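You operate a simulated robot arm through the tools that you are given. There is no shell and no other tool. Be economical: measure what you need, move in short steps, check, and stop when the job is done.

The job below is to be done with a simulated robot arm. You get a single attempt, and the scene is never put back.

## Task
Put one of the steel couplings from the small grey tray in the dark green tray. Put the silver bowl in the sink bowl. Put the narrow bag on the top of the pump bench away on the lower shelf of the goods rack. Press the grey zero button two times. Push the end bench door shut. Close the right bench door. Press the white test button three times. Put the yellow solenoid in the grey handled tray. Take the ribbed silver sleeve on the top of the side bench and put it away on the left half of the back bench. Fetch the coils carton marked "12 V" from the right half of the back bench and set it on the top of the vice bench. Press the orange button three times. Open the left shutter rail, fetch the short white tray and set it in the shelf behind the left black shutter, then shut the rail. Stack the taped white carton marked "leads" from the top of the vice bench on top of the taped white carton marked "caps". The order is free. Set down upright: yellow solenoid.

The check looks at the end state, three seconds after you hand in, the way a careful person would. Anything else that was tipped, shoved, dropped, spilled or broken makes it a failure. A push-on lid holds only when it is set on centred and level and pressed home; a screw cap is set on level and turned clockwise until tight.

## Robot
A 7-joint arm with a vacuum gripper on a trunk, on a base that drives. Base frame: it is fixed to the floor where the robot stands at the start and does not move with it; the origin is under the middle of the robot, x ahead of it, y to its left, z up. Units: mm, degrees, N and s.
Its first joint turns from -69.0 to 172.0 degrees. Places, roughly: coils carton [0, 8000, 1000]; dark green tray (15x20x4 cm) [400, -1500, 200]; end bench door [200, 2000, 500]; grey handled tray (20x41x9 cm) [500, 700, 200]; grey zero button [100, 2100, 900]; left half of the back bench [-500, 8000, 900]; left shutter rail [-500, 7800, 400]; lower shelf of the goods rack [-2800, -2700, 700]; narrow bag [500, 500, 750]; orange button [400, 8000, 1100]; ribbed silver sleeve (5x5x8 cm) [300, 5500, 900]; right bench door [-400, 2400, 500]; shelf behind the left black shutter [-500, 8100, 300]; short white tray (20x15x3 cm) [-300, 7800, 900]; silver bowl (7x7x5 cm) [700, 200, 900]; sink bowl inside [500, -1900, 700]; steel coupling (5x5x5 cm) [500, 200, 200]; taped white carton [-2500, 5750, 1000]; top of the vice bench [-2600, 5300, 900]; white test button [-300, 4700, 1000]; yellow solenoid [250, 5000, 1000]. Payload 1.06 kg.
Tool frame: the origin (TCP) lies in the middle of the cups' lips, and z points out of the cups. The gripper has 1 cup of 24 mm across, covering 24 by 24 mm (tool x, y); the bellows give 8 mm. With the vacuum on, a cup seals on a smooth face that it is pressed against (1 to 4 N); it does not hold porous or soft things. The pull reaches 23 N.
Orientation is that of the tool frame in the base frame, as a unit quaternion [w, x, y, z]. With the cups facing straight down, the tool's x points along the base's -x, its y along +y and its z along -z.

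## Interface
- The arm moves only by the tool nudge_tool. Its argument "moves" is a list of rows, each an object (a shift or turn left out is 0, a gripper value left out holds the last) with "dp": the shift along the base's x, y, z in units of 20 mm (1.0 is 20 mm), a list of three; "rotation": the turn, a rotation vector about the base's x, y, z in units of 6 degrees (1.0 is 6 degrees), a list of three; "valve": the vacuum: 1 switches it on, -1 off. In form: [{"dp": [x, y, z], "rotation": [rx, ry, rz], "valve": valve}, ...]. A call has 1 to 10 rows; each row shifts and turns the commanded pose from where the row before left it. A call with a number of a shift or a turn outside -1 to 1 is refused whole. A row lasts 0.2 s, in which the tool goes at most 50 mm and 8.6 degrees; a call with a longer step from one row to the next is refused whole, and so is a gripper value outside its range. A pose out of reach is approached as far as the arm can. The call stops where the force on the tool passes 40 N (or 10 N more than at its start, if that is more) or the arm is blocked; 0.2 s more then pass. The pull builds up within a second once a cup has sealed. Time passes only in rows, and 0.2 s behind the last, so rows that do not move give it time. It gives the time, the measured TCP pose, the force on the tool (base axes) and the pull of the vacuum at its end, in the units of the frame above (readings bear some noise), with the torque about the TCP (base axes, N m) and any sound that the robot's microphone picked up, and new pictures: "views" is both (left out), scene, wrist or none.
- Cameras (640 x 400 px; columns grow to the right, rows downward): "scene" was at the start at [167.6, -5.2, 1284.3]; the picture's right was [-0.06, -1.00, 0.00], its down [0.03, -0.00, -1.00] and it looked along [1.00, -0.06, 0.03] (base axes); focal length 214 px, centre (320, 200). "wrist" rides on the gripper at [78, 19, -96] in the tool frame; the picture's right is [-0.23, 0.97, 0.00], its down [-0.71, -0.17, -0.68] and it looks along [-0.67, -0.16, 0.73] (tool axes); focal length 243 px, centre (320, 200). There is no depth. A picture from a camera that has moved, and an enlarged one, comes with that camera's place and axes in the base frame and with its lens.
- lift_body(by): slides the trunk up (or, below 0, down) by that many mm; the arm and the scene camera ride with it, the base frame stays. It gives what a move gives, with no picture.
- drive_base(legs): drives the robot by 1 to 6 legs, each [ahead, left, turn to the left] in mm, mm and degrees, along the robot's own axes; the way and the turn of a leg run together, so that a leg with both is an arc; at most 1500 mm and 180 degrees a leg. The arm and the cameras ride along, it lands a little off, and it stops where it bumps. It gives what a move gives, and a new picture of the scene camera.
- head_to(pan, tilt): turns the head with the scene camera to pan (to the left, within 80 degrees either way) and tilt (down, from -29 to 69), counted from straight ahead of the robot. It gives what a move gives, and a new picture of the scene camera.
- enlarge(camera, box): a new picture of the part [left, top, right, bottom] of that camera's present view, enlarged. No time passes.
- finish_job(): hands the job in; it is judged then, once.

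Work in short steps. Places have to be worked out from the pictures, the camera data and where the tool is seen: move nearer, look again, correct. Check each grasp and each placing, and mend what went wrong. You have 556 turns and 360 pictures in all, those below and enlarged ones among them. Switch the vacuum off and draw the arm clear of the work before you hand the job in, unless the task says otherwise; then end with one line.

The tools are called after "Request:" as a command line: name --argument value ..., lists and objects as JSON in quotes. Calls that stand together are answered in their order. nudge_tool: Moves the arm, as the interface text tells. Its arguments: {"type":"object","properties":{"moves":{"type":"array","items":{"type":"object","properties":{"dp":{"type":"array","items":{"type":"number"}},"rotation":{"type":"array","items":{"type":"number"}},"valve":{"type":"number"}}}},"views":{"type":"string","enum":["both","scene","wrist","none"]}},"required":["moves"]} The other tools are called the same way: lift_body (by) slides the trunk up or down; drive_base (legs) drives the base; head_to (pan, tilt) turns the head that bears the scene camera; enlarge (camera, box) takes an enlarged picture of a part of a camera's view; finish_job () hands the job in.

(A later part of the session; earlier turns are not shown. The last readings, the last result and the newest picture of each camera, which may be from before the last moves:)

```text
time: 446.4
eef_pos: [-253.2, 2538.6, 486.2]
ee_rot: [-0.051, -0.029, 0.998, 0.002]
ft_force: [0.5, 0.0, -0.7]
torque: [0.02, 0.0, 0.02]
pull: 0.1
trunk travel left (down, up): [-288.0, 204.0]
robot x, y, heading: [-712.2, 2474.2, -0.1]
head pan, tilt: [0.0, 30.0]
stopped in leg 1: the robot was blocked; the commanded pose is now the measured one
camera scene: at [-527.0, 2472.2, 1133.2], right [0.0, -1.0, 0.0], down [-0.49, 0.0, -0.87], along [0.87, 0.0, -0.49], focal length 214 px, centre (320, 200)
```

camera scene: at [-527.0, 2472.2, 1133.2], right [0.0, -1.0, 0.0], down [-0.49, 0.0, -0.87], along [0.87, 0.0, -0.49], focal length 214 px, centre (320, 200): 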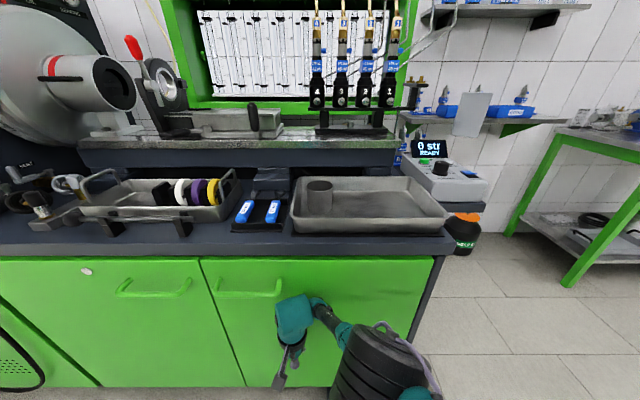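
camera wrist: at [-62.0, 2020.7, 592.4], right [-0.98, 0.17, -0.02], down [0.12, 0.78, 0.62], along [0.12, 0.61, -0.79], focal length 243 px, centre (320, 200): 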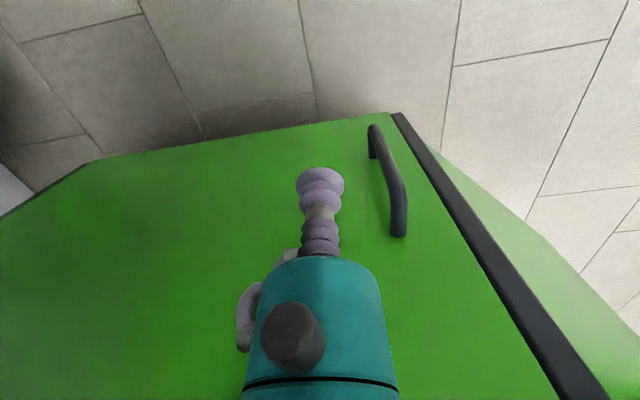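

Both doors are flush now. I back off, raise the trunk and tool, and go to the button box from the south-west with the tool ahead-left.

Request:
drive_base --legs '[[-350, 0, 0]]'

Request:
lift_body --by 150

Request:
nudge_tool --moves '[{"dp": [0, 0, 1]}, {"dp": [0, 0, 1]}, {"dp": [0, 0, 1]}, {"dp": [0, 0, 1]}, {"dp": [0, 0, 1]}, {"dp": [0, 0, 1]}, {"dp": [0, 0, 1]}, {"dp": [0, 0, 1]}, {"dp": [0, 0, 1]}, {"dp": [0, 0, 1]}]' --views "none"

Request:
nudge_tool --moves '[{"dp": [0, 0, 1]}, {"dp": [0, 0, 1]}, {"dp": [0, 0, 1]}, {"dp": [0, 0, 1]}, {"dp": [0, 0, 1]}, {"dp": [0, 0, 1]}, {"dp": [0, 0, 1]}, {"dp": [0, 0.5, 1]}]' --views "none"

Request:
drive_base --legs '[[0, -520, 0], [560, 0, 0]]'

```text
time: 448.7
eef_pos: [-606.4, 2534.5, 483.5]
ee_rot: [-0.053, -0.024, 0.998, -0.001]
ft_force: [-0.4, 0.3, 0.2]
torque: [-0.03, 0.01, -0.02]
pull: 0.1
trunk travel left (down, up): [-288.0, 204.0]
robot x, y, heading: [-1071.4, 2473.8, -0.7]
head pan, tilt: [0.0, 30.0]
camera scene: at [-876.8, 2473.7, 1132.2], right [-0.01, -1.0, 0.0], down [-0.5, 0.0, -0.87], along [0.87, -0.01, -0.5], focal length 214 px, centre (320, 200)
```

scene: 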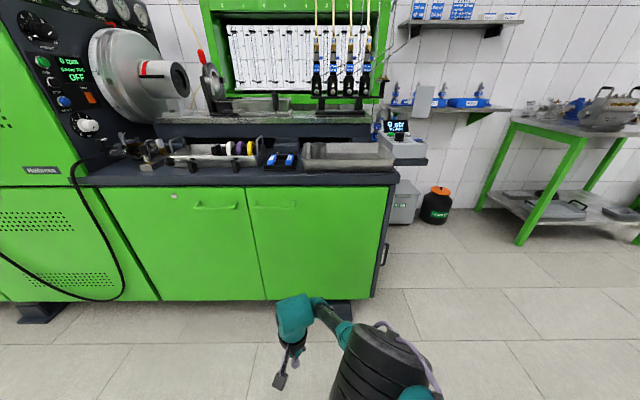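

```text
time: 450.4
eef_pos: [-531.0, 2534.7, 745.6]
ee_rot: [0.066, -0.023, 0.998, -0.003]
ft_force: [-0.4, 0.4, 0.6]
torque: [0.01, 0.02, 0.0]
pull: 0.0
trunk travel left (down, up): [-438.0, 54.0]
robot x, y, heading: [-1067.2, 2475.2, -0.4]
head pan, tilt: [0.0, 30.0]
```

```text
time: 452.6
eef_pos: [-528.2, 2533.4, 947.5]
ee_rot: [0.065, -0.023, 0.998, -0.003]
ft_force: [0.0, -0.3, 0.8]
torque: [0.01, 0.01, 0.0]
pull: 0.1
trunk travel left (down, up): [-438.0, 54.0]
robot x, y, heading: [-1072.9, 2474.2, -0.5]
head pan, tilt: [0.0, 30.0]
```

```text
time: 454.4
eef_pos: [-530.3, 2544.0, 1106.5]
ee_rot: [0.067, -0.024, 0.997, -0.003]
ft_force: [0.3, 0.8, -0.6]
torque: [-0.03, -0.04, -0.01]
pull: 0.1
trunk travel left (down, up): [-438.0, 54.0]
robot x, y, heading: [-1072.9, 2475.2, -0.8]
head pan, tilt: [0.0, 30.0]
```

```text
time: 462.0
eef_pos: [4.5, 2051.2, 1105.7]
ee_rot: [0.066, -0.025, 0.997, -0.002]
ft_force: [0.1, -0.4, 0.0]
torque: [0.02, 0.0, 0.0]
pull: 0.1
trunk travel left (down, up): [-438.0, 54.0]
robot x, y, heading: [-534.2, 1980.7, -0.4]
head pan, tilt: [0.0, 30.0]
camera scene: at [-393.0, 1978.8, 1291.6], right [-0.01, -1.0, 0.0], down [-0.5, 0.0, -0.87], along [0.87, -0.01, -0.5], focal length 214 px, centre (320, 200)
```

scene: 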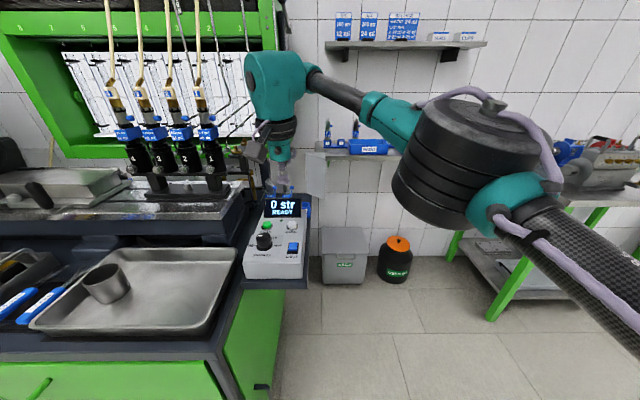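

The ZERO button is clearly visible at about (140, 2060, 893). I straighten the tool and drive ahead 140 mm, then check with the wrist camera.

Request:
nudge_tool --moves '[{"dp": [0, 0, 0], "rotation": [0, 0.65, 0]}, {"dp": [0, 0, 0], "rotation": [0, 0.62, 0]}]' --views "none"

Request:
drive_base --legs '[[130, 0, 0]]'

Request:
nudge_tool --moves '[{"dp": [0, 0, -1]}, {"dp": [0, 0, -1]}]' --views "wrist"

```text
time: 462.6
eef_pos: [3.2, 2049.9, 1106.2]
ee_rot: [0.0, -0.026, 1.0, 0.0]
ft_force: [0.1, -0.3, 0.2]
torque: [-0.01, -0.03, -0.02]
pull: 0.1
trunk travel left (down, up): [-438.0, 54.0]
robot x, y, heading: [-536.4, 1978.9, -0.5]
head pan, tilt: [0.0, 30.0]
```

```text
time: 463.9
eef_pos: [135.1, 2051.1, 1105.3]
ee_rot: [0.0, -0.025, 1.0, -0.001]
ft_force: [1.1, -0.1, 0.3]
torque: [0.01, -0.03, 0.04]
pull: 0.1
trunk travel left (down, up): [-438.0, 54.0]
robot x, y, heading: [-403.1, 1981.3, 0.0]
head pan, tilt: [0.0, 30.0]
camera scene: at [-260.7, 1978.4, 1291.6], right [0.0, -1.0, 0.0], down [-0.5, 0.0, -0.87], along [0.87, 0.0, -0.5], focal length 214 px, centre (320, 200)
```

scene: 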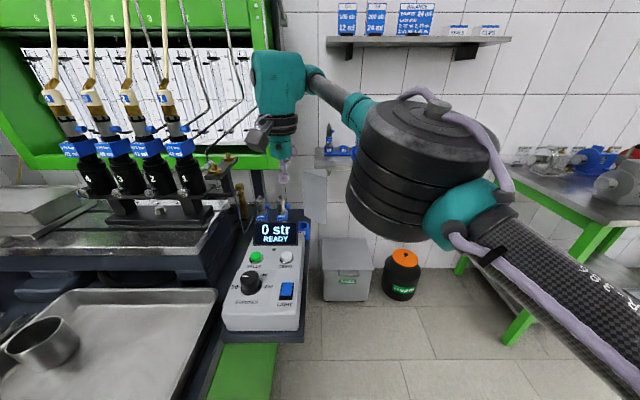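

```text
time: 464.5
eef_pos: [136.9, 2049.4, 1066.2]
ee_rot: [0.0, -0.025, 1.0, -0.001]
ft_force: [0.1, 1.1, 0.1]
torque: [0.0, -0.03, -0.01]
pull: 0.1
trunk travel left (down, up): [-438.0, 54.0]
robot x, y, heading: [-405.1, 1982.9, 0.1]
head pan, tilt: [0.0, 30.0]
camera wrist: at [56.9, 2064.8, 1161.5], right [0.19, 0.98, 0.0], down [0.72, -0.13, 0.69], along [0.67, -0.13, -0.73], focal length 243 px, centre (320, 200)
```

wrist: 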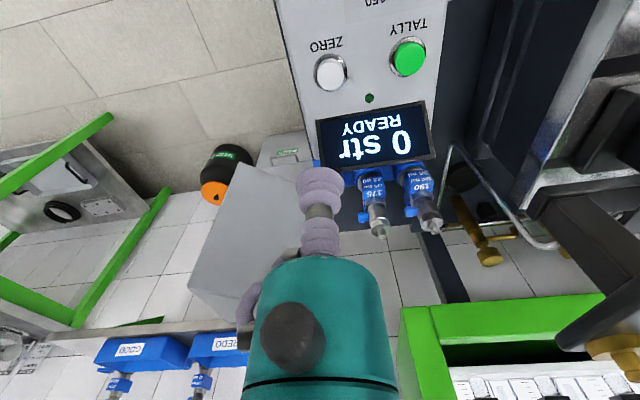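

The button is at about (129, 2059). I align and descend to just above it.

Request:
nudge_tool --moves '[{"dp": [-0.4, 0.5, -1]}, {"dp": [0, 0, -1]}, {"dp": [0, 0, -1]}, {"dp": [0, 0, -1]}, {"dp": [0, 0, -1]}, {"dp": [0, 0, -1]}, {"dp": [0, 0, -0.5]}]' --views "wrist"

```text
time: 466.1
eef_pos: [128.2, 2060.8, 936.9]
ee_rot: [0.0, -0.025, 1.0, -0.001]
ft_force: [-0.4, -0.6, -0.3]
torque: [0.01, 0.01, -0.01]
pull: 0.0
trunk travel left (down, up): [-438.0, 54.0]
robot x, y, heading: [-401.5, 1980.9, -0.2]
head pan, tilt: [0.0, 30.0]
camera wrist: at [48.8, 2074.8, 1031.9], right [0.19, 0.98, 0.0], down [0.72, -0.13, 0.69], along [0.67, -0.13, -0.73], focal length 243 px, centre (320, 200)
```

wrist: 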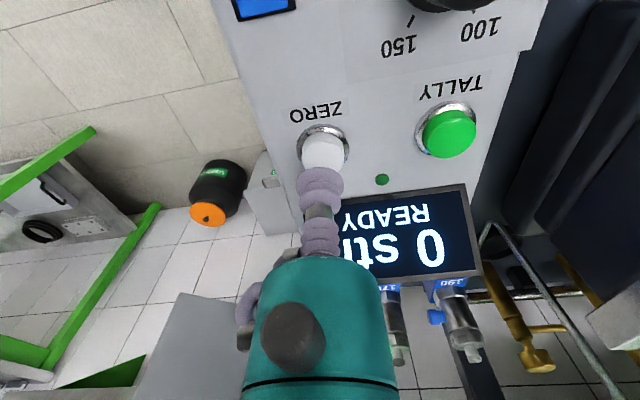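

Aligned. I press down in small steps watching force and sound.

Request:
nudge_tool --moves '[{"dp": [0.1, 0, -0.7]}, {"dp": [0, 0, -0.5]}, {"dp": [0, 0, -0.4]}, {}]' --views "none"

Request:
nudge_tool --moves '[{"dp": [0, 0, -0.2]}, {"dp": [0, 0, -0.2]}]' --views "none"

```text
time: 467.1
eef_pos: [129.3, 2060.4, 903.8]
ee_rot: [0.001, -0.025, 1.0, 0.0]
ft_force: [0.1, -0.2, -0.1]
torque: [0.03, 0.0, 0.02]
pull: 0.1
trunk travel left (down, up): [-438.0, 54.0]
robot x, y, heading: [-403.8, 1978.6, -0.3]
head pan, tilt: [0.0, 30.0]
```

```text
time: 467.7
eef_pos: [129.3, 2059.7, 896.1]
ee_rot: [0.0, -0.026, 1.0, -0.002]
ft_force: [0.5, -0.3, 3.3]
torque: [0.03, 0.03, -0.03]
pull: 0.1
trunk travel left (down, up): [-438.0, 54.0]
robot x, y, heading: [-403.7, 1978.3, -0.4]
head pan, tilt: [0.0, 30.0]
heard: click
```

Click heard — first press. I lift off and press a second time the same way.

Request:
nudge_tool --moves '[{"dp": [0, 0, 0.5]}, {"dp": [0, 0, 0.3]}, {}]' --views "none"

Request:
nudge_tool --moves '[{"dp": [0, 0, -0.4]}, {"dp": [0, 0, -0.4]}]' --views "none"

```text
time: 468.5
eef_pos: [126.1, 2060.6, 911.6]
ee_rot: [0.0, -0.025, 1.0, -0.001]
ft_force: [0.3, -0.4, -0.2]
torque: [-0.03, -0.02, 0.03]
pull: 0.1
trunk travel left (down, up): [-438.0, 54.0]
robot x, y, heading: [-406.0, 1978.5, -0.2]
head pan, tilt: [0.0, 30.0]
```

```text
time: 469.1
eef_pos: [126.8, 2060.7, 897.3]
ee_rot: [0.0, -0.026, 1.0, -0.002]
ft_force: [-0.6, 0.9, 1.8]
torque: [0.02, 0.0, -0.03]
pull: 0.1
trunk travel left (down, up): [-438.0, 54.0]
robot x, y, heading: [-409.5, 1978.2, -0.1]
head pan, tilt: [0.0, 30.0]
heard: click
```

Second click. I lift away and look at the display.

Request:
nudge_tool --moves '[{"dp": [0, 0, 0.7]}, {"dp": [0, 0, 1]}, {"dp": [0, 0, 1]}, {"dp": [0, 0, 1]}, {"dp": [0, 0, 1]}, {"dp": [0, 0, 1]}]' --views "wrist"

```text
time: 470.5
eef_pos: [130.5, 2060.5, 1011.2]
ee_rot: [0.0, -0.026, 1.0, -0.001]
ft_force: [-0.1, -1.1, 0.6]
torque: [0.02, 0.0, -0.03]
pull: 0.0
trunk travel left (down, up): [-438.0, 54.0]
robot x, y, heading: [-402.6, 1977.6, -0.4]
head pan, tilt: [0.0, 30.0]
camera wrist: at [50.7, 2075.9, 1106.5], right [0.18, 0.98, 0.0], down [0.72, -0.13, 0.69], along [0.67, -0.13, -0.73], focal length 243 px, centre (320, 200)
```

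wrist: 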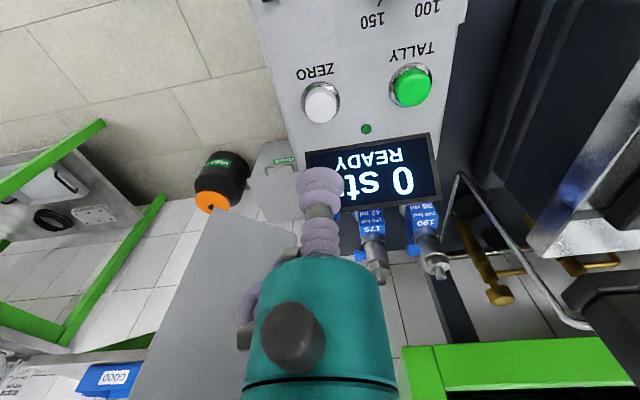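

Zero pressed twice. I raise the tool, back away to the aisle and turn to look up the room (+y).

Request:
nudge_tool --moves '[{"dp": [0, 0, 1]}, {"dp": [0, 0, 1]}, {"dp": [0, 0, 1]}, {"dp": [0, 0, 1]}]' --views "none"

Request:
drive_base --legs '[[-700, 0, 0], [0, 0, 90], [700, 0, 0]]'

Request:
head_to --pan -10 --tilt 15

```text
time: 471.5
eef_pos: [128.3, 2058.8, 1092.3]
ee_rot: [0.0, -0.026, 1.0, -0.001]
ft_force: [-0.4, 0.2, 0.0]
torque: [0.01, 0.02, 0.0]
pull: 0.0
trunk travel left (down, up): [-438.0, 54.0]
robot x, y, heading: [-406.8, 1976.9, -0.1]
head pan, tilt: [0.0, 30.0]
```

```text
time: 482.4
eef_pos: [-1159.8, 3191.6, 1090.4]
ee_rot: [-0.001, 0.719, -0.695, 0.001]
ft_force: [0.3, -0.2, 0.7]
torque: [0.02, 0.01, 0.0]
pull: 0.1
trunk travel left (down, up): [-438.0, 54.0]
robot x, y, heading: [-1093.7, 2654.6, 88.5]
head pan, tilt: [0.0, 30.0]
camera scene: at [-1087.2, 2799.5, 1291.7], right [1.0, -0.02, 0.0], down [-0.01, -0.5, -0.87], along [0.02, 0.87, -0.5], focal length 214 px, centre (320, 200)
```

scene: 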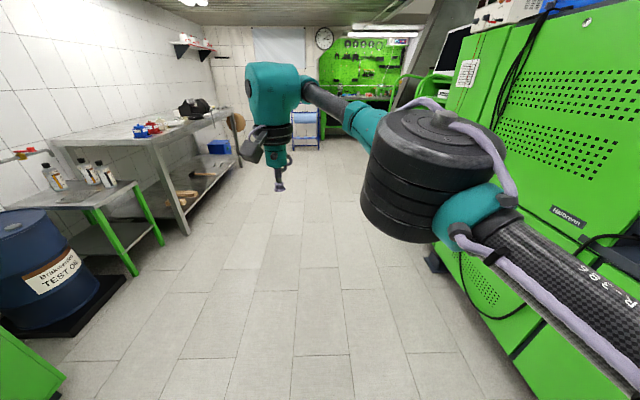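

```text
time: 483.2
eef_pos: [-1160.1, 3190.4, 1090.8]
ee_rot: [-0.001, 0.719, -0.695, 0.0]
ft_force: [0.1, -0.1, -0.4]
torque: [-0.03, -0.02, 0.03]
pull: 0.0
trunk travel left (down, up): [-438.0, 54.0]
robot x, y, heading: [-1089.6, 2658.4, 88.6]
head pan, tilt: [-10.0, 15.0]
camera scene: at [-1071.0, 2800.4, 1315.8], right [0.98, -0.2, 0.0], down [-0.05, -0.25, -0.97], along [0.19, 0.95, -0.26], focal length 214 px, centre (320, 200)
```

scene: 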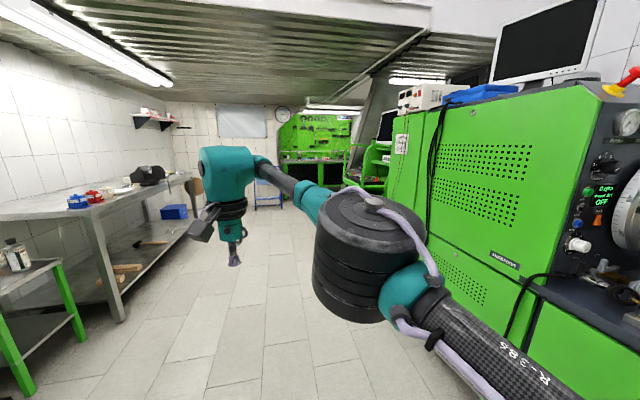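

The aisle is clear. I drive up to about y=4100 and look right at the side bench.

Request:
drive_base --legs '[[1450, 0, 1]]'

Request:
head_to --pan -50 --tilt 20

```text
time: 490.4
eef_pos: [-1207.8, 4633.4, 1090.8]
ee_rot: [-0.001, 0.74, -0.672, 0.001]
ft_force: [0.5, 0.5, 0.1]
torque: [-0.03, 0.01, -0.01]
pull: 0.1
trunk travel left (down, up): [-438.0, 54.0]
robot x, y, heading: [-1102.7, 4100.0, 92.3]
head pan, tilt: [-10.0, 15.0]
camera scene: at [-1093.9, 4249.1, 1315.9], right [0.99, -0.13, 0.0], down [-0.03, -0.26, -0.97], along [0.13, 0.96, -0.26], focal length 214 px, centre (320, 200)
```

scene: 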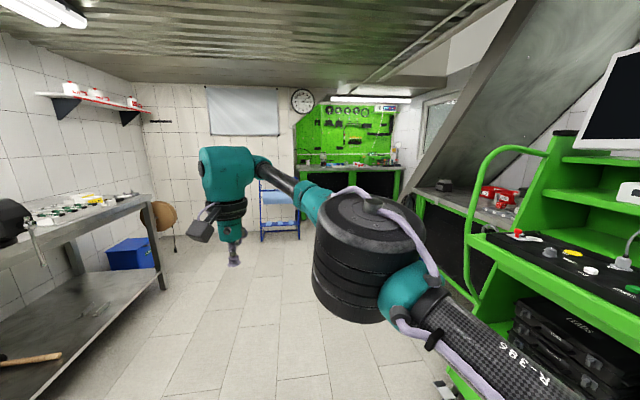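

```text
time: 491.4
eef_pos: [-1208.0, 4633.0, 1091.6]
ee_rot: [0.0, 0.74, -0.672, 0.001]
ft_force: [-0.3, -0.4, -0.3]
torque: [0.0, -0.02, 0.02]
pull: 0.1
trunk travel left (down, up): [-438.0, 54.0]
robot x, y, heading: [-1106.5, 4103.0, 92.7]
head pan, tilt: [-50.0, 20.0]
camera scene: at [-1037.5, 4219.1, 1307.8], right [0.67, -0.74, 0.0], down [-0.25, -0.23, -0.94], along [0.69, 0.63, -0.34], focal length 214 px, centre (320, 200)
```

scene: 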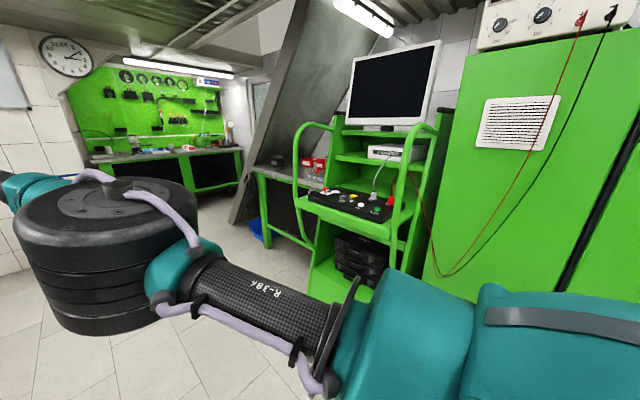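

A cart with a control panel (white and yellow buttons) is here. I zoom in.

Request:
enlarge --camera "scene" --box '[240, 130, 460, 270]'

```text
2.86 times, centred on (350, 200) of scene
camera zoom: at [-1037.5, 4219.1, 1307.8], right [0.67, -0.74, 0.0], down [-0.25, -0.23, -0.94], along [0.69, 0.63, -0.34], focal length 613 px, centre (234, 200)
```

zoom: 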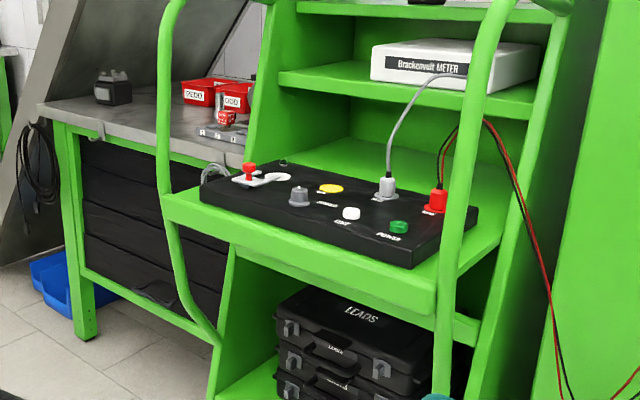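

The white button on the cart is near (-345, 4634, 1000), flanked by tall tubes at y≈4460 and 4949. I turn to heading -30° so the forearm enters between the tubes, and approach.

Request:
drive_base --legs '[[0, 0, -122.5], [-282, 768, 0]]'

Request:
head_to --pan 10 --tilt 30

Request:
nudge_tool --moves '[{}]' --views "wrist"

```text
time: 503.7
eef_pos: [-488.0, 4752.3, 1091.0]
ee_rot: [-0.001, 0.209, 0.978, -0.001]
ft_force: [-0.1, -0.6, 0.2]
torque: [0.01, 0.01, -0.01]
pull: 0.0
trunk travel left (down, up): [-438.0, 54.0]
robot x, y, heading: [-1001.1, 4924.0, -27.7]
head pan, tilt: [-50.0, 20.0]
camera scene: at [-932.0, 4808.5, 1307.8], right [-0.98, -0.22, 0.0], down [-0.08, 0.33, -0.94], along [0.21, -0.92, -0.34], focal length 214 px, centre (320, 200)
```

scene: 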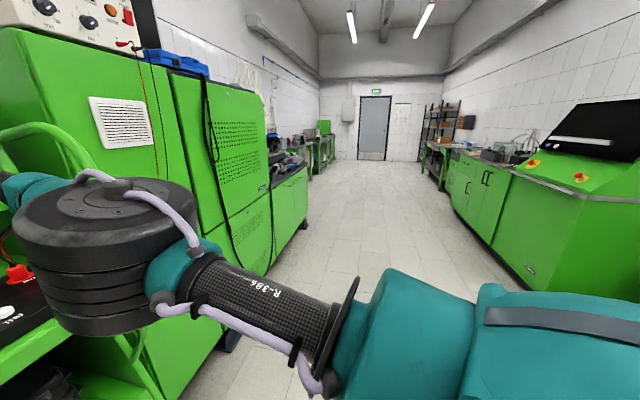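

```text
time: 505.0
eef_pos: [-486.8, 4751.5, 1092.3]
ee_rot: [0.0, 0.209, 0.978, -0.001]
ft_force: [0.3, 0.0, 0.3]
torque: [0.0, 0.01, -0.03]
pull: 0.1
trunk travel left (down, up): [-438.0, 54.0]
robot x, y, heading: [-998.7, 4923.0, -27.3]
head pan, tilt: [10.0, 30.0]
camera scene: at [-866.2, 4872.4, 1291.7], right [-0.3, -0.95, 0.0], down [-0.48, 0.15, -0.87], along [0.83, -0.26, -0.5], focal length 214 px, centre (320, 200)
```

scene: 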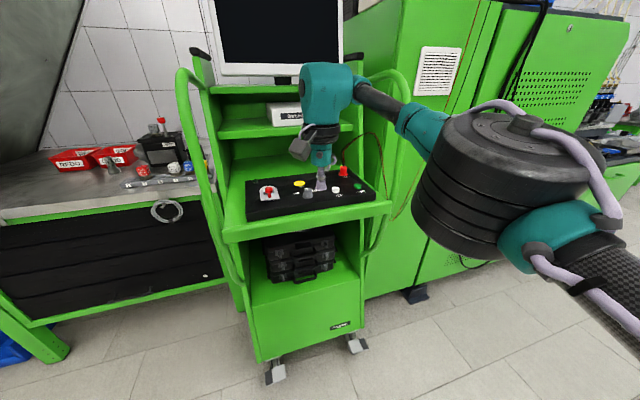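

```text
time: 505.4
eef_pos: [-488.7, 4751.6, 1090.6]
ee_rot: [0.0, 0.209, 0.978, -0.001]
ft_force: [-0.1, 0.8, -0.3]
torque: [0.0, 0.0, -0.01]
pull: 0.1
trunk travel left (down, up): [-438.0, 54.0]
robot x, y, heading: [-998.0, 4925.0, -27.5]
head pan, tilt: [10.0, 30.0]
camera wrist: at [-551.9, 4801.7, 1186.6], right [0.61, 0.79, 0.0], down [0.58, -0.44, 0.69], along [0.54, -0.42, -0.73], focal length 243 px, centre (320, 200)
```

wrist: 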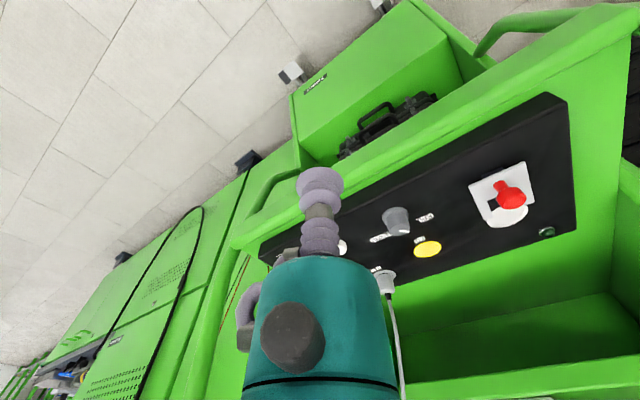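

White button triangulated at (-323, 4647, 990). I drive in 150 mm and check with the wrist camera.

Request:
drive_base --legs '[[160, -10, 0]]'

Request:
nudge_tool --moves '[{"dp": [0, 0, -0.5]}]' --views "wrist"

```text
time: 506.8
eef_pos: [-352.5, 4669.3, 1091.3]
ee_rot: [0.001, 0.21, 0.978, -0.002]
ft_force: [0.1, 0.3, 0.0]
torque: [0.01, 0.01, 0.0]
pull: 0.1
trunk travel left (down, up): [-438.0, 54.0]
robot x, y, heading: [-864.2, 4840.1, -27.1]
head pan, tilt: [10.0, 30.0]
camera scene: at [-729.8, 4790.4, 1291.6], right [-0.3, -0.95, 0.0], down [-0.48, 0.15, -0.87], along [0.83, -0.26, -0.5], focal length 214 px, centre (320, 200)
```

scene: 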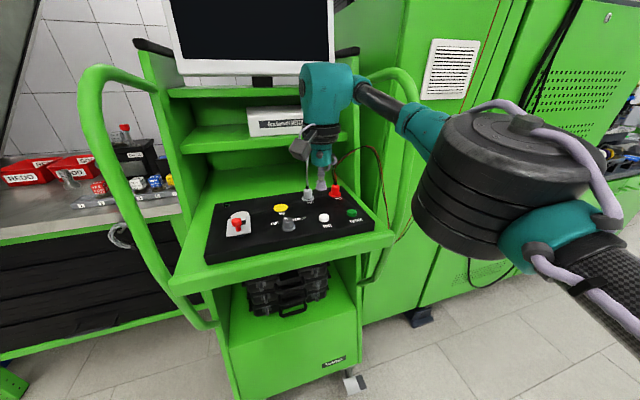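

```text
time: 507.2
eef_pos: [-352.3, 4671.8, 1081.6]
ee_rot: [0.001, 0.21, 0.978, -0.001]
ft_force: [-0.6, 0.4, -0.1]
torque: [-0.02, 0.01, 0.02]
pull: 0.0
trunk travel left (down, up): [-438.0, 54.0]
robot x, y, heading: [-862.1, 4841.8, -27.5]
head pan, tilt: [10.0, 30.0]
camera wrist: at [-415.9, 4720.8, 1177.2], right [0.61, 0.79, 0.0], down [0.58, -0.45, 0.69], along [0.54, -0.42, -0.73], focal length 243 px, centre (320, 200)
```

wrist: 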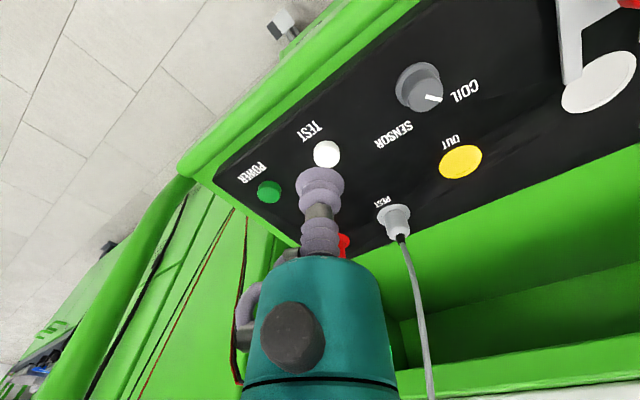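

The white TEST button is at about (-320, 4653). I align over it and descend.

Request:
nudge_tool --moves '[{"dp": [0.8, -0.5, -0.5]}, {"dp": [0.8, -0.45, -0.5]}, {"dp": [0, 0, -1]}, {"dp": [0, 0, -0.7]}]' --views "wrist"

```text
time: 508.2
eef_pos: [-345.2, 4666.9, 1041.6]
ee_rot: [0.0, 0.21, 0.978, 0.0]
ft_force: [-0.2, -0.2, -0.5]
torque: [0.0, 0.02, -0.03]
pull: 0.1
out of reach, approached as far as the arm can: row 1, 2
trunk travel left (down, up): [-438.0, 54.0]
robot x, y, heading: [-864.1, 4840.4, -27.3]
head pan, tilt: [10.0, 30.0]
camera wrist: at [-409.5, 4716.5, 1137.6], right [0.61, 0.79, 0.0], down [0.58, -0.44, 0.69], along [0.54, -0.42, -0.73], focal length 243 px, centre (320, 200)
```

wrist: 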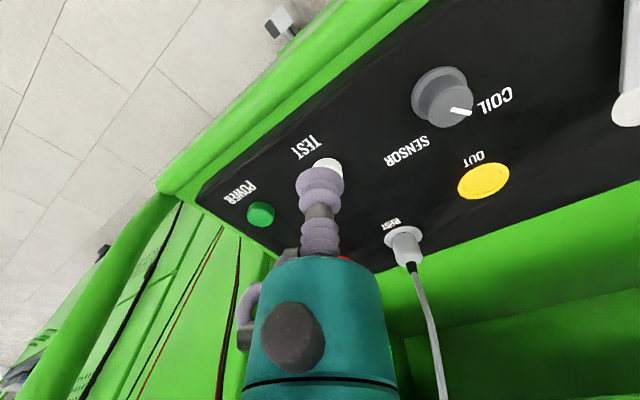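

Slightly out of the arm's reach; I drive 27 mm ahead instead.

Request:
drive_base --legs '[[27, 2, 0]]'

Request:
nudge_tool --moves '[{"dp": [0, 0, -0.7]}]' --views "wrist"

```text
time: 509.0
eef_pos: [-320.5, 4656.2, 1041.5]
ee_rot: [0.0, 0.21, 0.978, -0.001]
ft_force: [1.1, -0.2, 0.4]
torque: [0.0, 0.02, -0.03]
pull: 0.0
trunk travel left (down, up): [-438.0, 54.0]
robot x, y, heading: [-842.8, 4830.0, -27.5]
head pan, tilt: [10.0, 30.0]
camera scene: at [-705.3, 4780.1, 1291.5], right [-0.3, -0.95, 0.0], down [-0.48, 0.15, -0.87], along [0.83, -0.26, -0.5], focal length 214 px, centre (320, 200)
```

scene: 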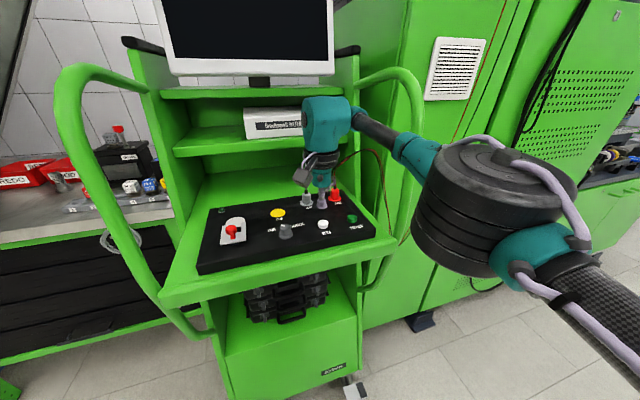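

```text
time: 509.4
eef_pos: [-320.0, 4654.8, 1029.5]
ee_rot: [0.0, 0.211, 0.977, -0.002]
ft_force: [-0.8, 0.8, 0.5]
torque: [0.0, 0.05, 0.02]
pull: 0.1
trunk travel left (down, up): [-438.0, 54.0]
robot x, y, heading: [-841.4, 4832.7, -27.6]
head pan, tilt: [10.0, 30.0]
camera wrist: at [-383.5, 4705.1, 1124.5], right [0.61, 0.79, 0.0], down [0.58, -0.45, 0.69], along [0.54, -0.42, -0.73], focal length 243 px, centre (320, 200)
```

wrist: 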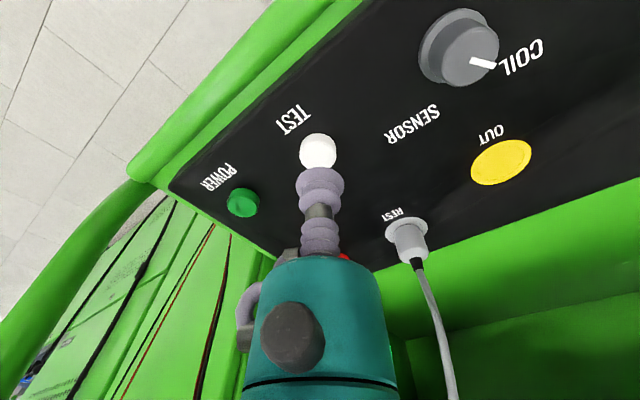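

Aligned over TEST. I press slowly until the click.

Request:
nudge_tool --moves '[{"dp": [0.1, -0.1, -0.8]}, {"dp": [0, 0, -0.3]}, {}]' --views "none"

Request:
nudge_tool --moves '[{"dp": [0, 0, -0.2]}, {"dp": [0, 0, -0.2]}]' --views "none"

```text
time: 510.2
eef_pos: [-320.0, 4654.6, 1008.0]
ee_rot: [0.0, 0.21, 0.978, -0.001]
ft_force: [-0.3, -1.0, -0.6]
torque: [0.04, -0.01, -0.03]
pull: 0.0
trunk travel left (down, up): [-438.0, 54.0]
robot x, y, heading: [-842.2, 4832.2, -27.2]
head pan, tilt: [10.0, 30.0]
```

```text
time: 510.8
eef_pos: [-319.8, 4654.0, 998.7]
ee_rot: [0.0, 0.21, 0.978, -0.001]
ft_force: [-0.1, -0.7, 0.4]
torque: [0.0, -0.01, 0.05]
pull: 0.0
trunk travel left (down, up): [-438.0, 54.0]
robot x, y, heading: [-841.1, 4834.1, -27.4]
head pan, tilt: [10.0, 30.0]
```

Request:
nudge_tool --moves '[{"dp": [0, 0, -0.2]}, {}]' --views "none"

Request:
nudge_tool --moves '[{"dp": [0, 0, -0.15]}, {}]' --views "none"

```text
time: 511.4
eef_pos: [-318.8, 4654.5, 994.1]
ee_rot: [0.001, 0.21, 0.978, -0.001]
ft_force: [0.0, 0.9, 0.6]
torque: [-0.02, 0.01, 0.05]
pull: 0.1
trunk travel left (down, up): [-438.0, 54.0]
robot x, y, heading: [-837.7, 4832.7, -27.1]
head pan, tilt: [10.0, 30.0]
```

```text
time: 512.0
eef_pos: [-320.7, 4653.4, 992.0]
ee_rot: [0.001, 0.211, 0.977, -0.001]
ft_force: [-0.9, 0.1, 0.2]
torque: [-0.02, 0.0, 0.01]
pull: 0.0
trunk travel left (down, up): [-438.0, 54.0]
robot x, y, heading: [-839.5, 4833.4, -27.7]
head pan, tilt: [10.0, 30.0]
```

Request:
nudge_tool --moves '[{"dp": [0, 0, -0.25]}, {}]' --views "wrist"

```text
time: 512.6
eef_pos: [-320.1, 4655.3, 985.9]
ee_rot: [0.001, 0.21, 0.978, -0.002]
ft_force: [0.7, 0.7, 2.3]
torque: [-0.05, 0.02, 0.0]
pull: 0.1
trunk travel left (down, up): [-438.0, 54.0]
robot x, y, heading: [-839.9, 4831.1, -27.7]
head pan, tilt: [10.0, 30.0]
heard: click
camera wrist: at [-384.2, 4704.1, 1081.2], right [0.61, 0.79, 0.0], down [0.58, -0.45, 0.69], along [0.54, -0.42, -0.73], focal length 243 px, centre (320, 200)
```

wrist: 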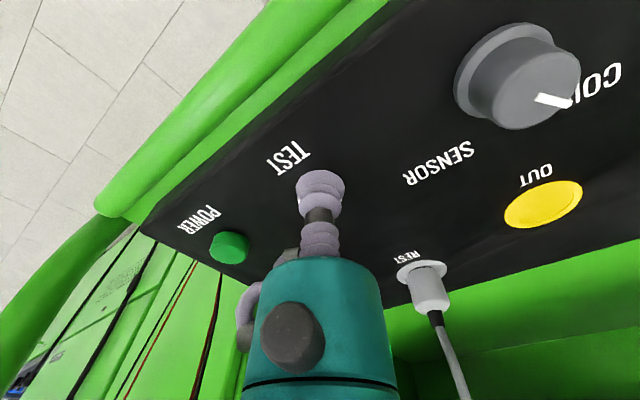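

First click at z≈986. I release, and press the second time.

Request:
nudge_tool --moves '[{"dp": [0, 0, 0.5]}, {"dp": [0, 0, 0.3]}, {}]' --views "none"

Request:
nudge_tool --moves '[{"dp": [0, 0, -0.4]}, {"dp": [0, 0, -0.45]}, {}]' --views "none"

```text
time: 513.4
eef_pos: [-318.5, 4655.0, 1000.8]
ee_rot: [0.001, 0.21, 0.978, -0.001]
ft_force: [0.1, -0.5, -0.7]
torque: [0.01, 0.02, -0.04]
pull: 0.1
trunk travel left (down, up): [-438.0, 54.0]
robot x, y, heading: [-836.2, 4829.8, -27.3]
head pan, tilt: [10.0, 30.0]
```

```text
time: 514.2
eef_pos: [-319.3, 4654.8, 984.6]
ee_rot: [0.001, 0.209, 0.978, -0.001]
ft_force: [-0.2, -0.8, 0.9]
torque: [0.01, -0.05, -0.03]
pull: 0.0
trunk travel left (down, up): [-438.0, 54.0]
robot x, y, heading: [-841.6, 4831.5, -27.4]
head pan, tilt: [10.0, 30.0]
heard: click
```

Second click. Release and third press.

Request:
nudge_tool --moves '[{"dp": [0, 0, 0.5]}, {"dp": [0, 0, 0.35]}, {}]' --views "none"

Request:
nudge_tool --moves '[{"dp": [0, 0, -0.4]}, {"dp": [0, 0, -0.45]}, {}]' --views "none"

```text
time: 515.0
eef_pos: [-320.3, 4654.8, 1003.2]
ee_rot: [0.0, 0.211, 0.978, -0.001]
ft_force: [1.2, -0.1, 0.8]
torque: [0.01, -0.01, -0.03]
pull: 0.0
trunk travel left (down, up): [-438.0, 54.0]
robot x, y, heading: [-839.2, 4830.1, -27.3]
head pan, tilt: [10.0, 30.0]
```

```text
time: 515.8
eef_pos: [-319.0, 4653.7, 986.6]
ee_rot: [0.001, 0.211, 0.978, 0.0]
ft_force: [0.2, 0.4, 2.8]
torque: [0.02, 0.01, 0.0]
pull: 0.1
trunk travel left (down, up): [-438.0, 54.0]
robot x, y, heading: [-841.8, 4833.4, -27.3]
head pan, tilt: [10.0, 30.0]
heard: click
```

Third click. I lift, back away, and go to look at the side bench.

Request:
nudge_tool --moves '[{"dp": [0, 0, 0.7]}, {"dp": [0, 0, 1]}, {"dp": [0, 0, 1]}, {"dp": [0, 0, 1]}, {"dp": [0, 0, 1]}, {"dp": [0, 0, 1]}]' --views "none"

Request:
drive_base --legs '[[-350, 0, 0], [0, 0, 27.5], [0, 200, 0]]'

Request:
enlarge --camera "scene" --box '[120, 60, 460, 280]'

```text
time: 517.2
eef_pos: [-324.6, 4656.6, 1100.7]
ee_rot: [0.0, 0.209, 0.978, -0.002]
ft_force: [-0.2, 0.3, -0.4]
torque: [0.01, -0.02, -0.02]
pull: 0.2
out of reach, approached as far as the arm can: row 6
trunk travel left (down, up): [-438.0, 54.0]
robot x, y, heading: [-837.7, 4830.8, -27.3]
head pan, tilt: [10.0, 30.0]
```

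```text
time: 522.7
eef_pos: [-603.5, 5257.4, 1100.4]
ee_rot: [0.001, -0.014, 1.0, 0.0]
ft_force: [-0.3, 0.5, 0.1]
torque: [0.04, 0.0, -0.02]
pull: 0.1
trunk travel left (down, up): [-438.0, 54.0]
robot x, y, heading: [-1143.4, 5187.9, -1.7]
head pan, tilt: [10.0, 30.0]
camera scene: at [-1001.2, 5202.5, 1291.7], right [0.15, -0.99, 0.0], down [-0.49, -0.07, -0.87], along [0.86, 0.13, -0.5], focal length 214 px, centre (320, 200)
```

scene: 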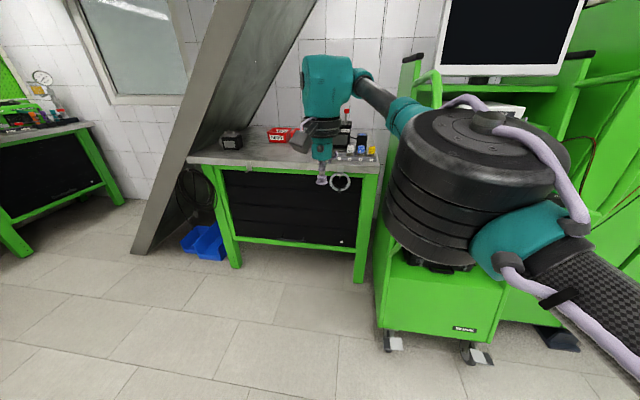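

```text
1.82 times, centred on (290, 170) of scene
camera zoom: at [-1001.2, 5202.5, 1291.7], right [0.15, -0.99, 0.0], down [-0.49, -0.07, -0.87], along [0.86, 0.13, -0.5], focal length 390 px, centre (374, 254)
```

zoom: 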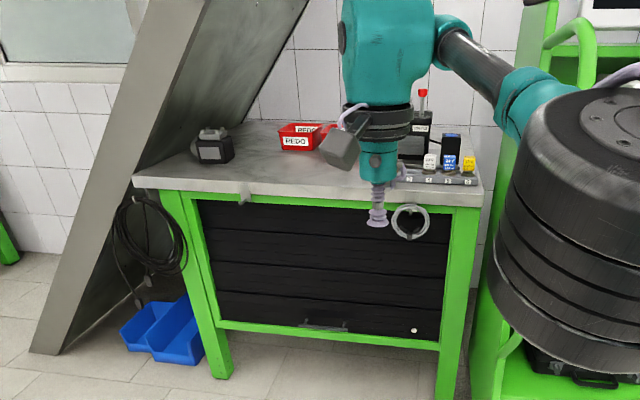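

I drive nearer to see the solenoid rack and the sleeve.

Request:
drive_base --legs '[[600, 150, 1.7]]'

Request:
enlarge --camera "scene" --box '[100, 80, 500, 300]'

Request:
nudge_tool --moves '[{}]' --views "wrist"

```text
time: 526.2
eef_pos: [-7.4, 5418.5, 1100.7]
ee_rot: [0.001, -0.031, 1.0, -0.001]
ft_force: [0.4, -1.1, 0.1]
torque: [-0.02, 0.02, -0.03]
pull: 0.0
trunk travel left (down, up): [-438.0, 54.0]
robot x, y, heading: [-545.8, 5333.9, 0.4]
head pan, tilt: [10.0, 30.0]
camera scene: at [-403.0, 5349.9, 1291.6], right [0.18, -0.98, 0.0], down [-0.49, -0.09, -0.87], along [0.85, 0.16, -0.5], focal length 214 px, centre (320, 200)
```

scene: 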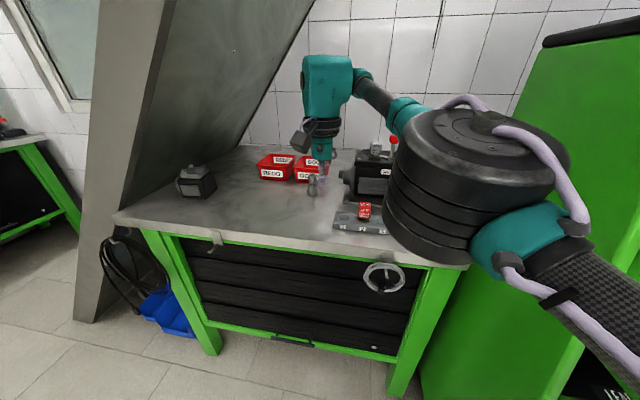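

```text
1.60 times, centred on (300, 190) of scene
camera zoom: at [-403.0, 5349.9, 1291.6], right [0.18, -0.98, 0.0], down [-0.49, -0.09, -0.87], along [0.85, 0.16, -0.5], focal length 343 px, centre (352, 216)
```

zoom: 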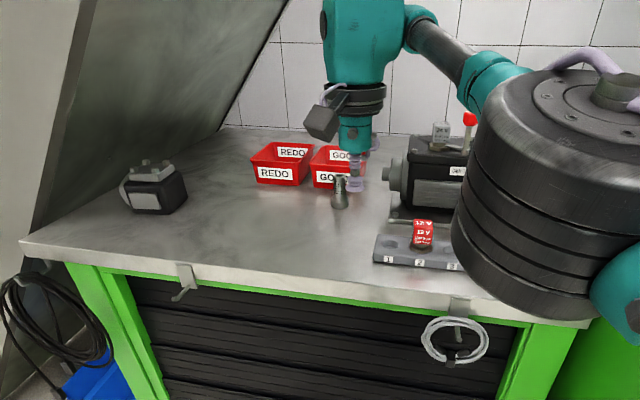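

```text
time: 526.6
eef_pos: [-8.9, 5418.3, 1101.4]
ee_rot: [0.002, -0.032, 0.999, -0.002]
ft_force: [-0.6, -0.5, 0.0]
torque: [0.02, 0.0, -0.01]
pull: 0.0
trunk travel left (down, up): [-438.0, 54.0]
robot x, y, heading: [-545.8, 5332.7, 0.2]
head pan, tilt: [10.0, 30.0]
camera wrist: at [-87.1, 5432.8, 1196.2], right [0.17, 0.98, 0.0], down [0.72, -0.12, 0.69], along [0.68, -0.12, -0.73], focal length 243 px, centre (320, 200)
```

wrist: 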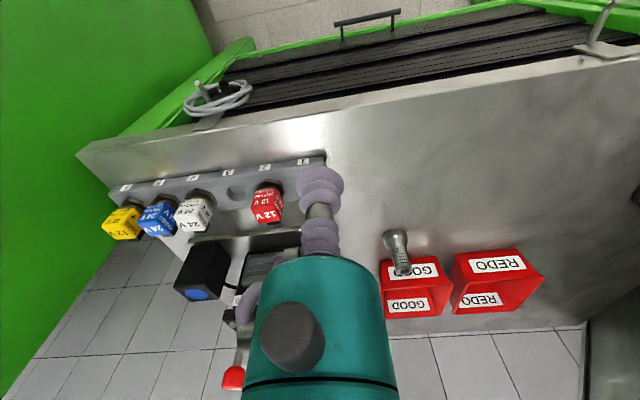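

I see the solenoid rack (yellow at the far right end, ≈(128, 5117)) and the ribbed sleeve standing at ≈(308, 5508). I start with the sleeve and drive up to it.

Request:
drive_base --legs '[[300, 85, 0]]'

Request:
nudge_tool --moves '[{}]' --views "wrist"

Request:
enlarge --camera "wrist" --box '[240, 60, 480, 220]'

```text
time: 528.6
eef_pos: [281.4, 5507.2, 1101.4]
ee_rot: [0.0, -0.033, 0.999, -0.002]
ft_force: [0.8, 0.7, -0.9]
torque: [0.04, 0.02, 0.02]
pull: 0.0
trunk travel left (down, up): [-438.0, 54.0]
robot x, y, heading: [-257.0, 5421.7, 0.8]
head pan, tilt: [10.0, 30.0]
camera scene: at [-115.1, 5437.2, 1291.6], right [0.18, -0.98, 0.0], down [-0.49, -0.09, -0.87], along [0.85, 0.16, -0.5], focal length 214 px, centre (320, 200)
```

scene: 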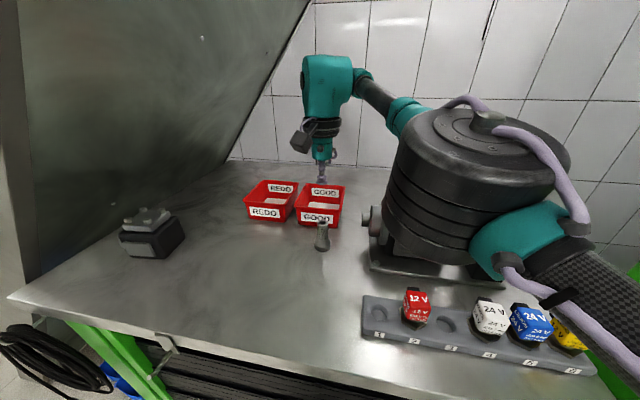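

```text
time: 529.0
eef_pos: [279.9, 5507.8, 1100.9]
ee_rot: [0.001, -0.034, 0.999, -0.002]
ft_force: [-0.3, -0.4, 0.0]
torque: [0.0, 0.01, 0.01]
pull: 0.1
trunk travel left (down, up): [-438.0, 54.0]
robot x, y, heading: [-258.9, 5424.1, 0.6]
head pan, tilt: [10.0, 30.0]
camera wrist: at [200.3, 5521.2, 1196.2], right [0.17, 0.99, 0.0], down [0.72, -0.12, 0.69], along [0.68, -0.12, -0.73], focal length 243 px, centre (320, 200)
```

wrist: 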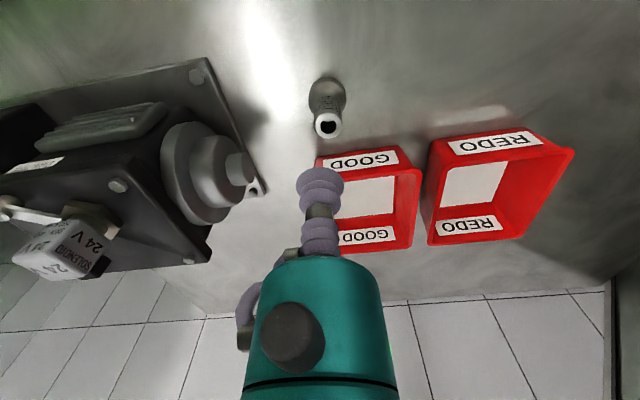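

```text
2.50 times, centred on (360, 140) of wrist
camera zoom: at [200.3, 5521.2, 1196.2], right [0.17, 0.99, 0.0], down [0.72, -0.12, 0.69], along [0.68, -0.12, -0.73], focal length 606 px, centre (220, 350)
```

zoom: 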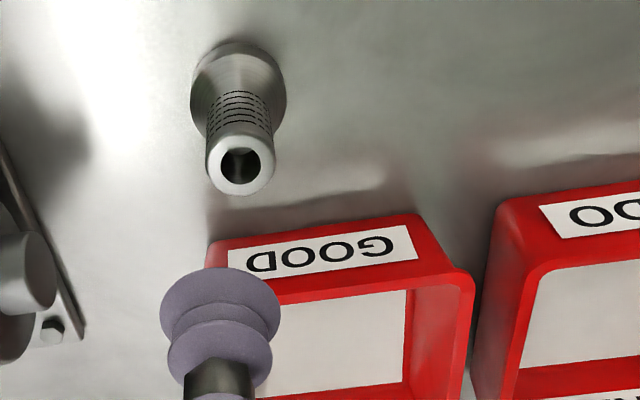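

The sleeve has a ring-shaped top (hole in the middle) at ≈(323, 5508, 951). I try the top first: drive 42 mm ahead and descend.

Request:
drive_base --legs '[[42, 0, -0.6]]'

Request:
nudge_tool --moves '[{"dp": [0, 0, -1]}, {"dp": [0, 0, -1]}, {"dp": [0, 0, -1]}, {"dp": [0, 0, -1]}, {"dp": [0, 0, -1]}]' --views "wrist"

```text
time: 529.9
eef_pos: [323.4, 5501.3, 1100.4]
ee_rot: [0.0, -0.028, 1.0, 0.0]
ft_force: [0.5, -0.3, -0.1]
torque: [0.02, 0.05, -0.01]
pull: 0.1
trunk travel left (down, up): [-438.0, 54.0]
robot x, y, heading: [-214.0, 5420.7, 0.1]
head pan, tilt: [10.0, 30.0]
camera scene: at [-73.1, 5435.7, 1291.5], right [0.17, -0.98, 0.0], down [-0.49, -0.09, -0.87], along [0.85, 0.15, -0.5], focal length 214 px, centre (320, 200)
```

scene: 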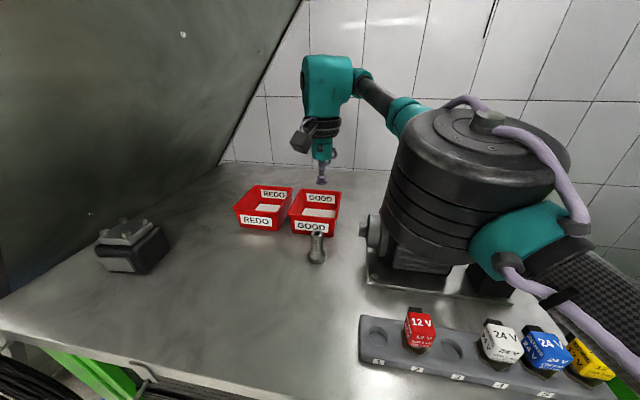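

```text
time: 531.1
eef_pos: [322.8, 5499.9, 998.2]
ee_rot: [0.001, -0.028, 1.0, -0.001]
ft_force: [0.0, 0.4, 0.2]
torque: [0.01, -0.01, 0.02]
pull: 0.1
trunk travel left (down, up): [-438.0, 54.0]
robot x, y, heading: [-212.3, 5418.3, 0.1]
head pan, tilt: [10.0, 30.0]
camera wrist: at [242.5, 5514.6, 1094.5], right [0.18, 0.98, 0.0], down [0.72, -0.13, 0.69], along [0.67, -0.13, -0.73], focal length 243 px, centre (320, 200)
```

wrist: 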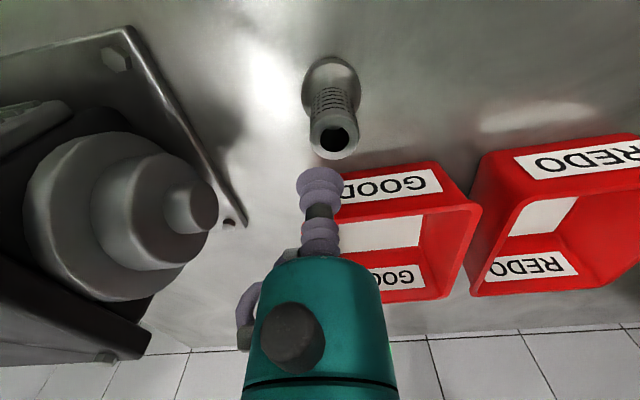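

Sleeve top at (322, 5508). I align and lower with the vacuum on.

Request:
nudge_tool --moves '[{"dp": [0, 0.4, -0.7], "valve": 1}, {"dp": [0, 0, -0.7]}, {"dp": [0, 0, -0.4]}, {"dp": [0, 0, -0.2]}, {}]' --views "wrist"

```text
time: 532.3
eef_pos: [321.7, 5510.1, 964.8]
ee_rot: [0.003, -0.027, 1.0, 0.0]
ft_force: [8.3, 2.1, 28.5]
torque: [-0.03, 0.39, 0.01]
pull: 0.0
trunk travel left (down, up): [-438.0, 54.0]
robot x, y, heading: [-217.9, 5419.5, -0.1]
head pan, tilt: [10.0, 30.0]
camera wrist: at [242.0, 5524.8, 1059.6], right [0.18, 0.98, 0.0], down [0.71, -0.13, 0.69], along [0.68, -0.12, -0.72], focal length 243 px, centre (320, 200)
```

wrist: 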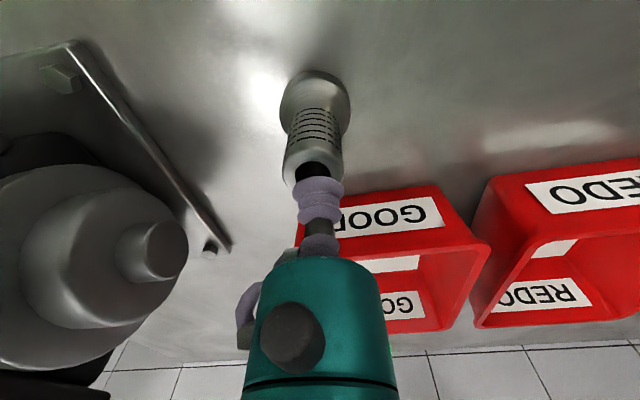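

Contact but off-centre: the top is really at z≈967, so its centre is (311, 5508). I lift slightly, shift -11 mm and press gently again.

Request:
nudge_tool --moves '[{"dp": [0, 0, 0.6]}, {"dp": [-0.5, -0.1, 0]}, {"dp": [0, 0, -0.3]}, {"dp": [0, 0, -0.2]}, {}, {}]' --views "wrist"

```text
time: 533.8
eef_pos: [312.8, 5510.1, 966.8]
ee_rot: [0.005, -0.027, 1.0, 0.002]
ft_force: [5.1, 0.4, 20.6]
torque: [0.01, 0.29, 0.0]
pull: 0.0
trunk travel left (down, up): [-438.0, 54.0]
robot x, y, heading: [-211.7, 5418.5, 0.0]
head pan, tilt: [10.0, 30.0]
stopped in row 6: the force on the tool passed its limit at 41 N (the readings are from after the stop); the commanded pose is now the measured one
camera wrist: at [232.9, 5524.3, 1062.1], right [0.18, 0.98, 0.01], down [0.71, -0.14, 0.69], along [0.68, -0.12, -0.72], focal length 243 px, centre (320, 200)
```

wrist: 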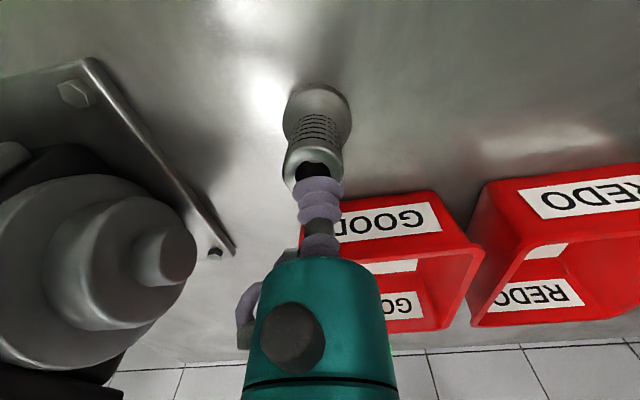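

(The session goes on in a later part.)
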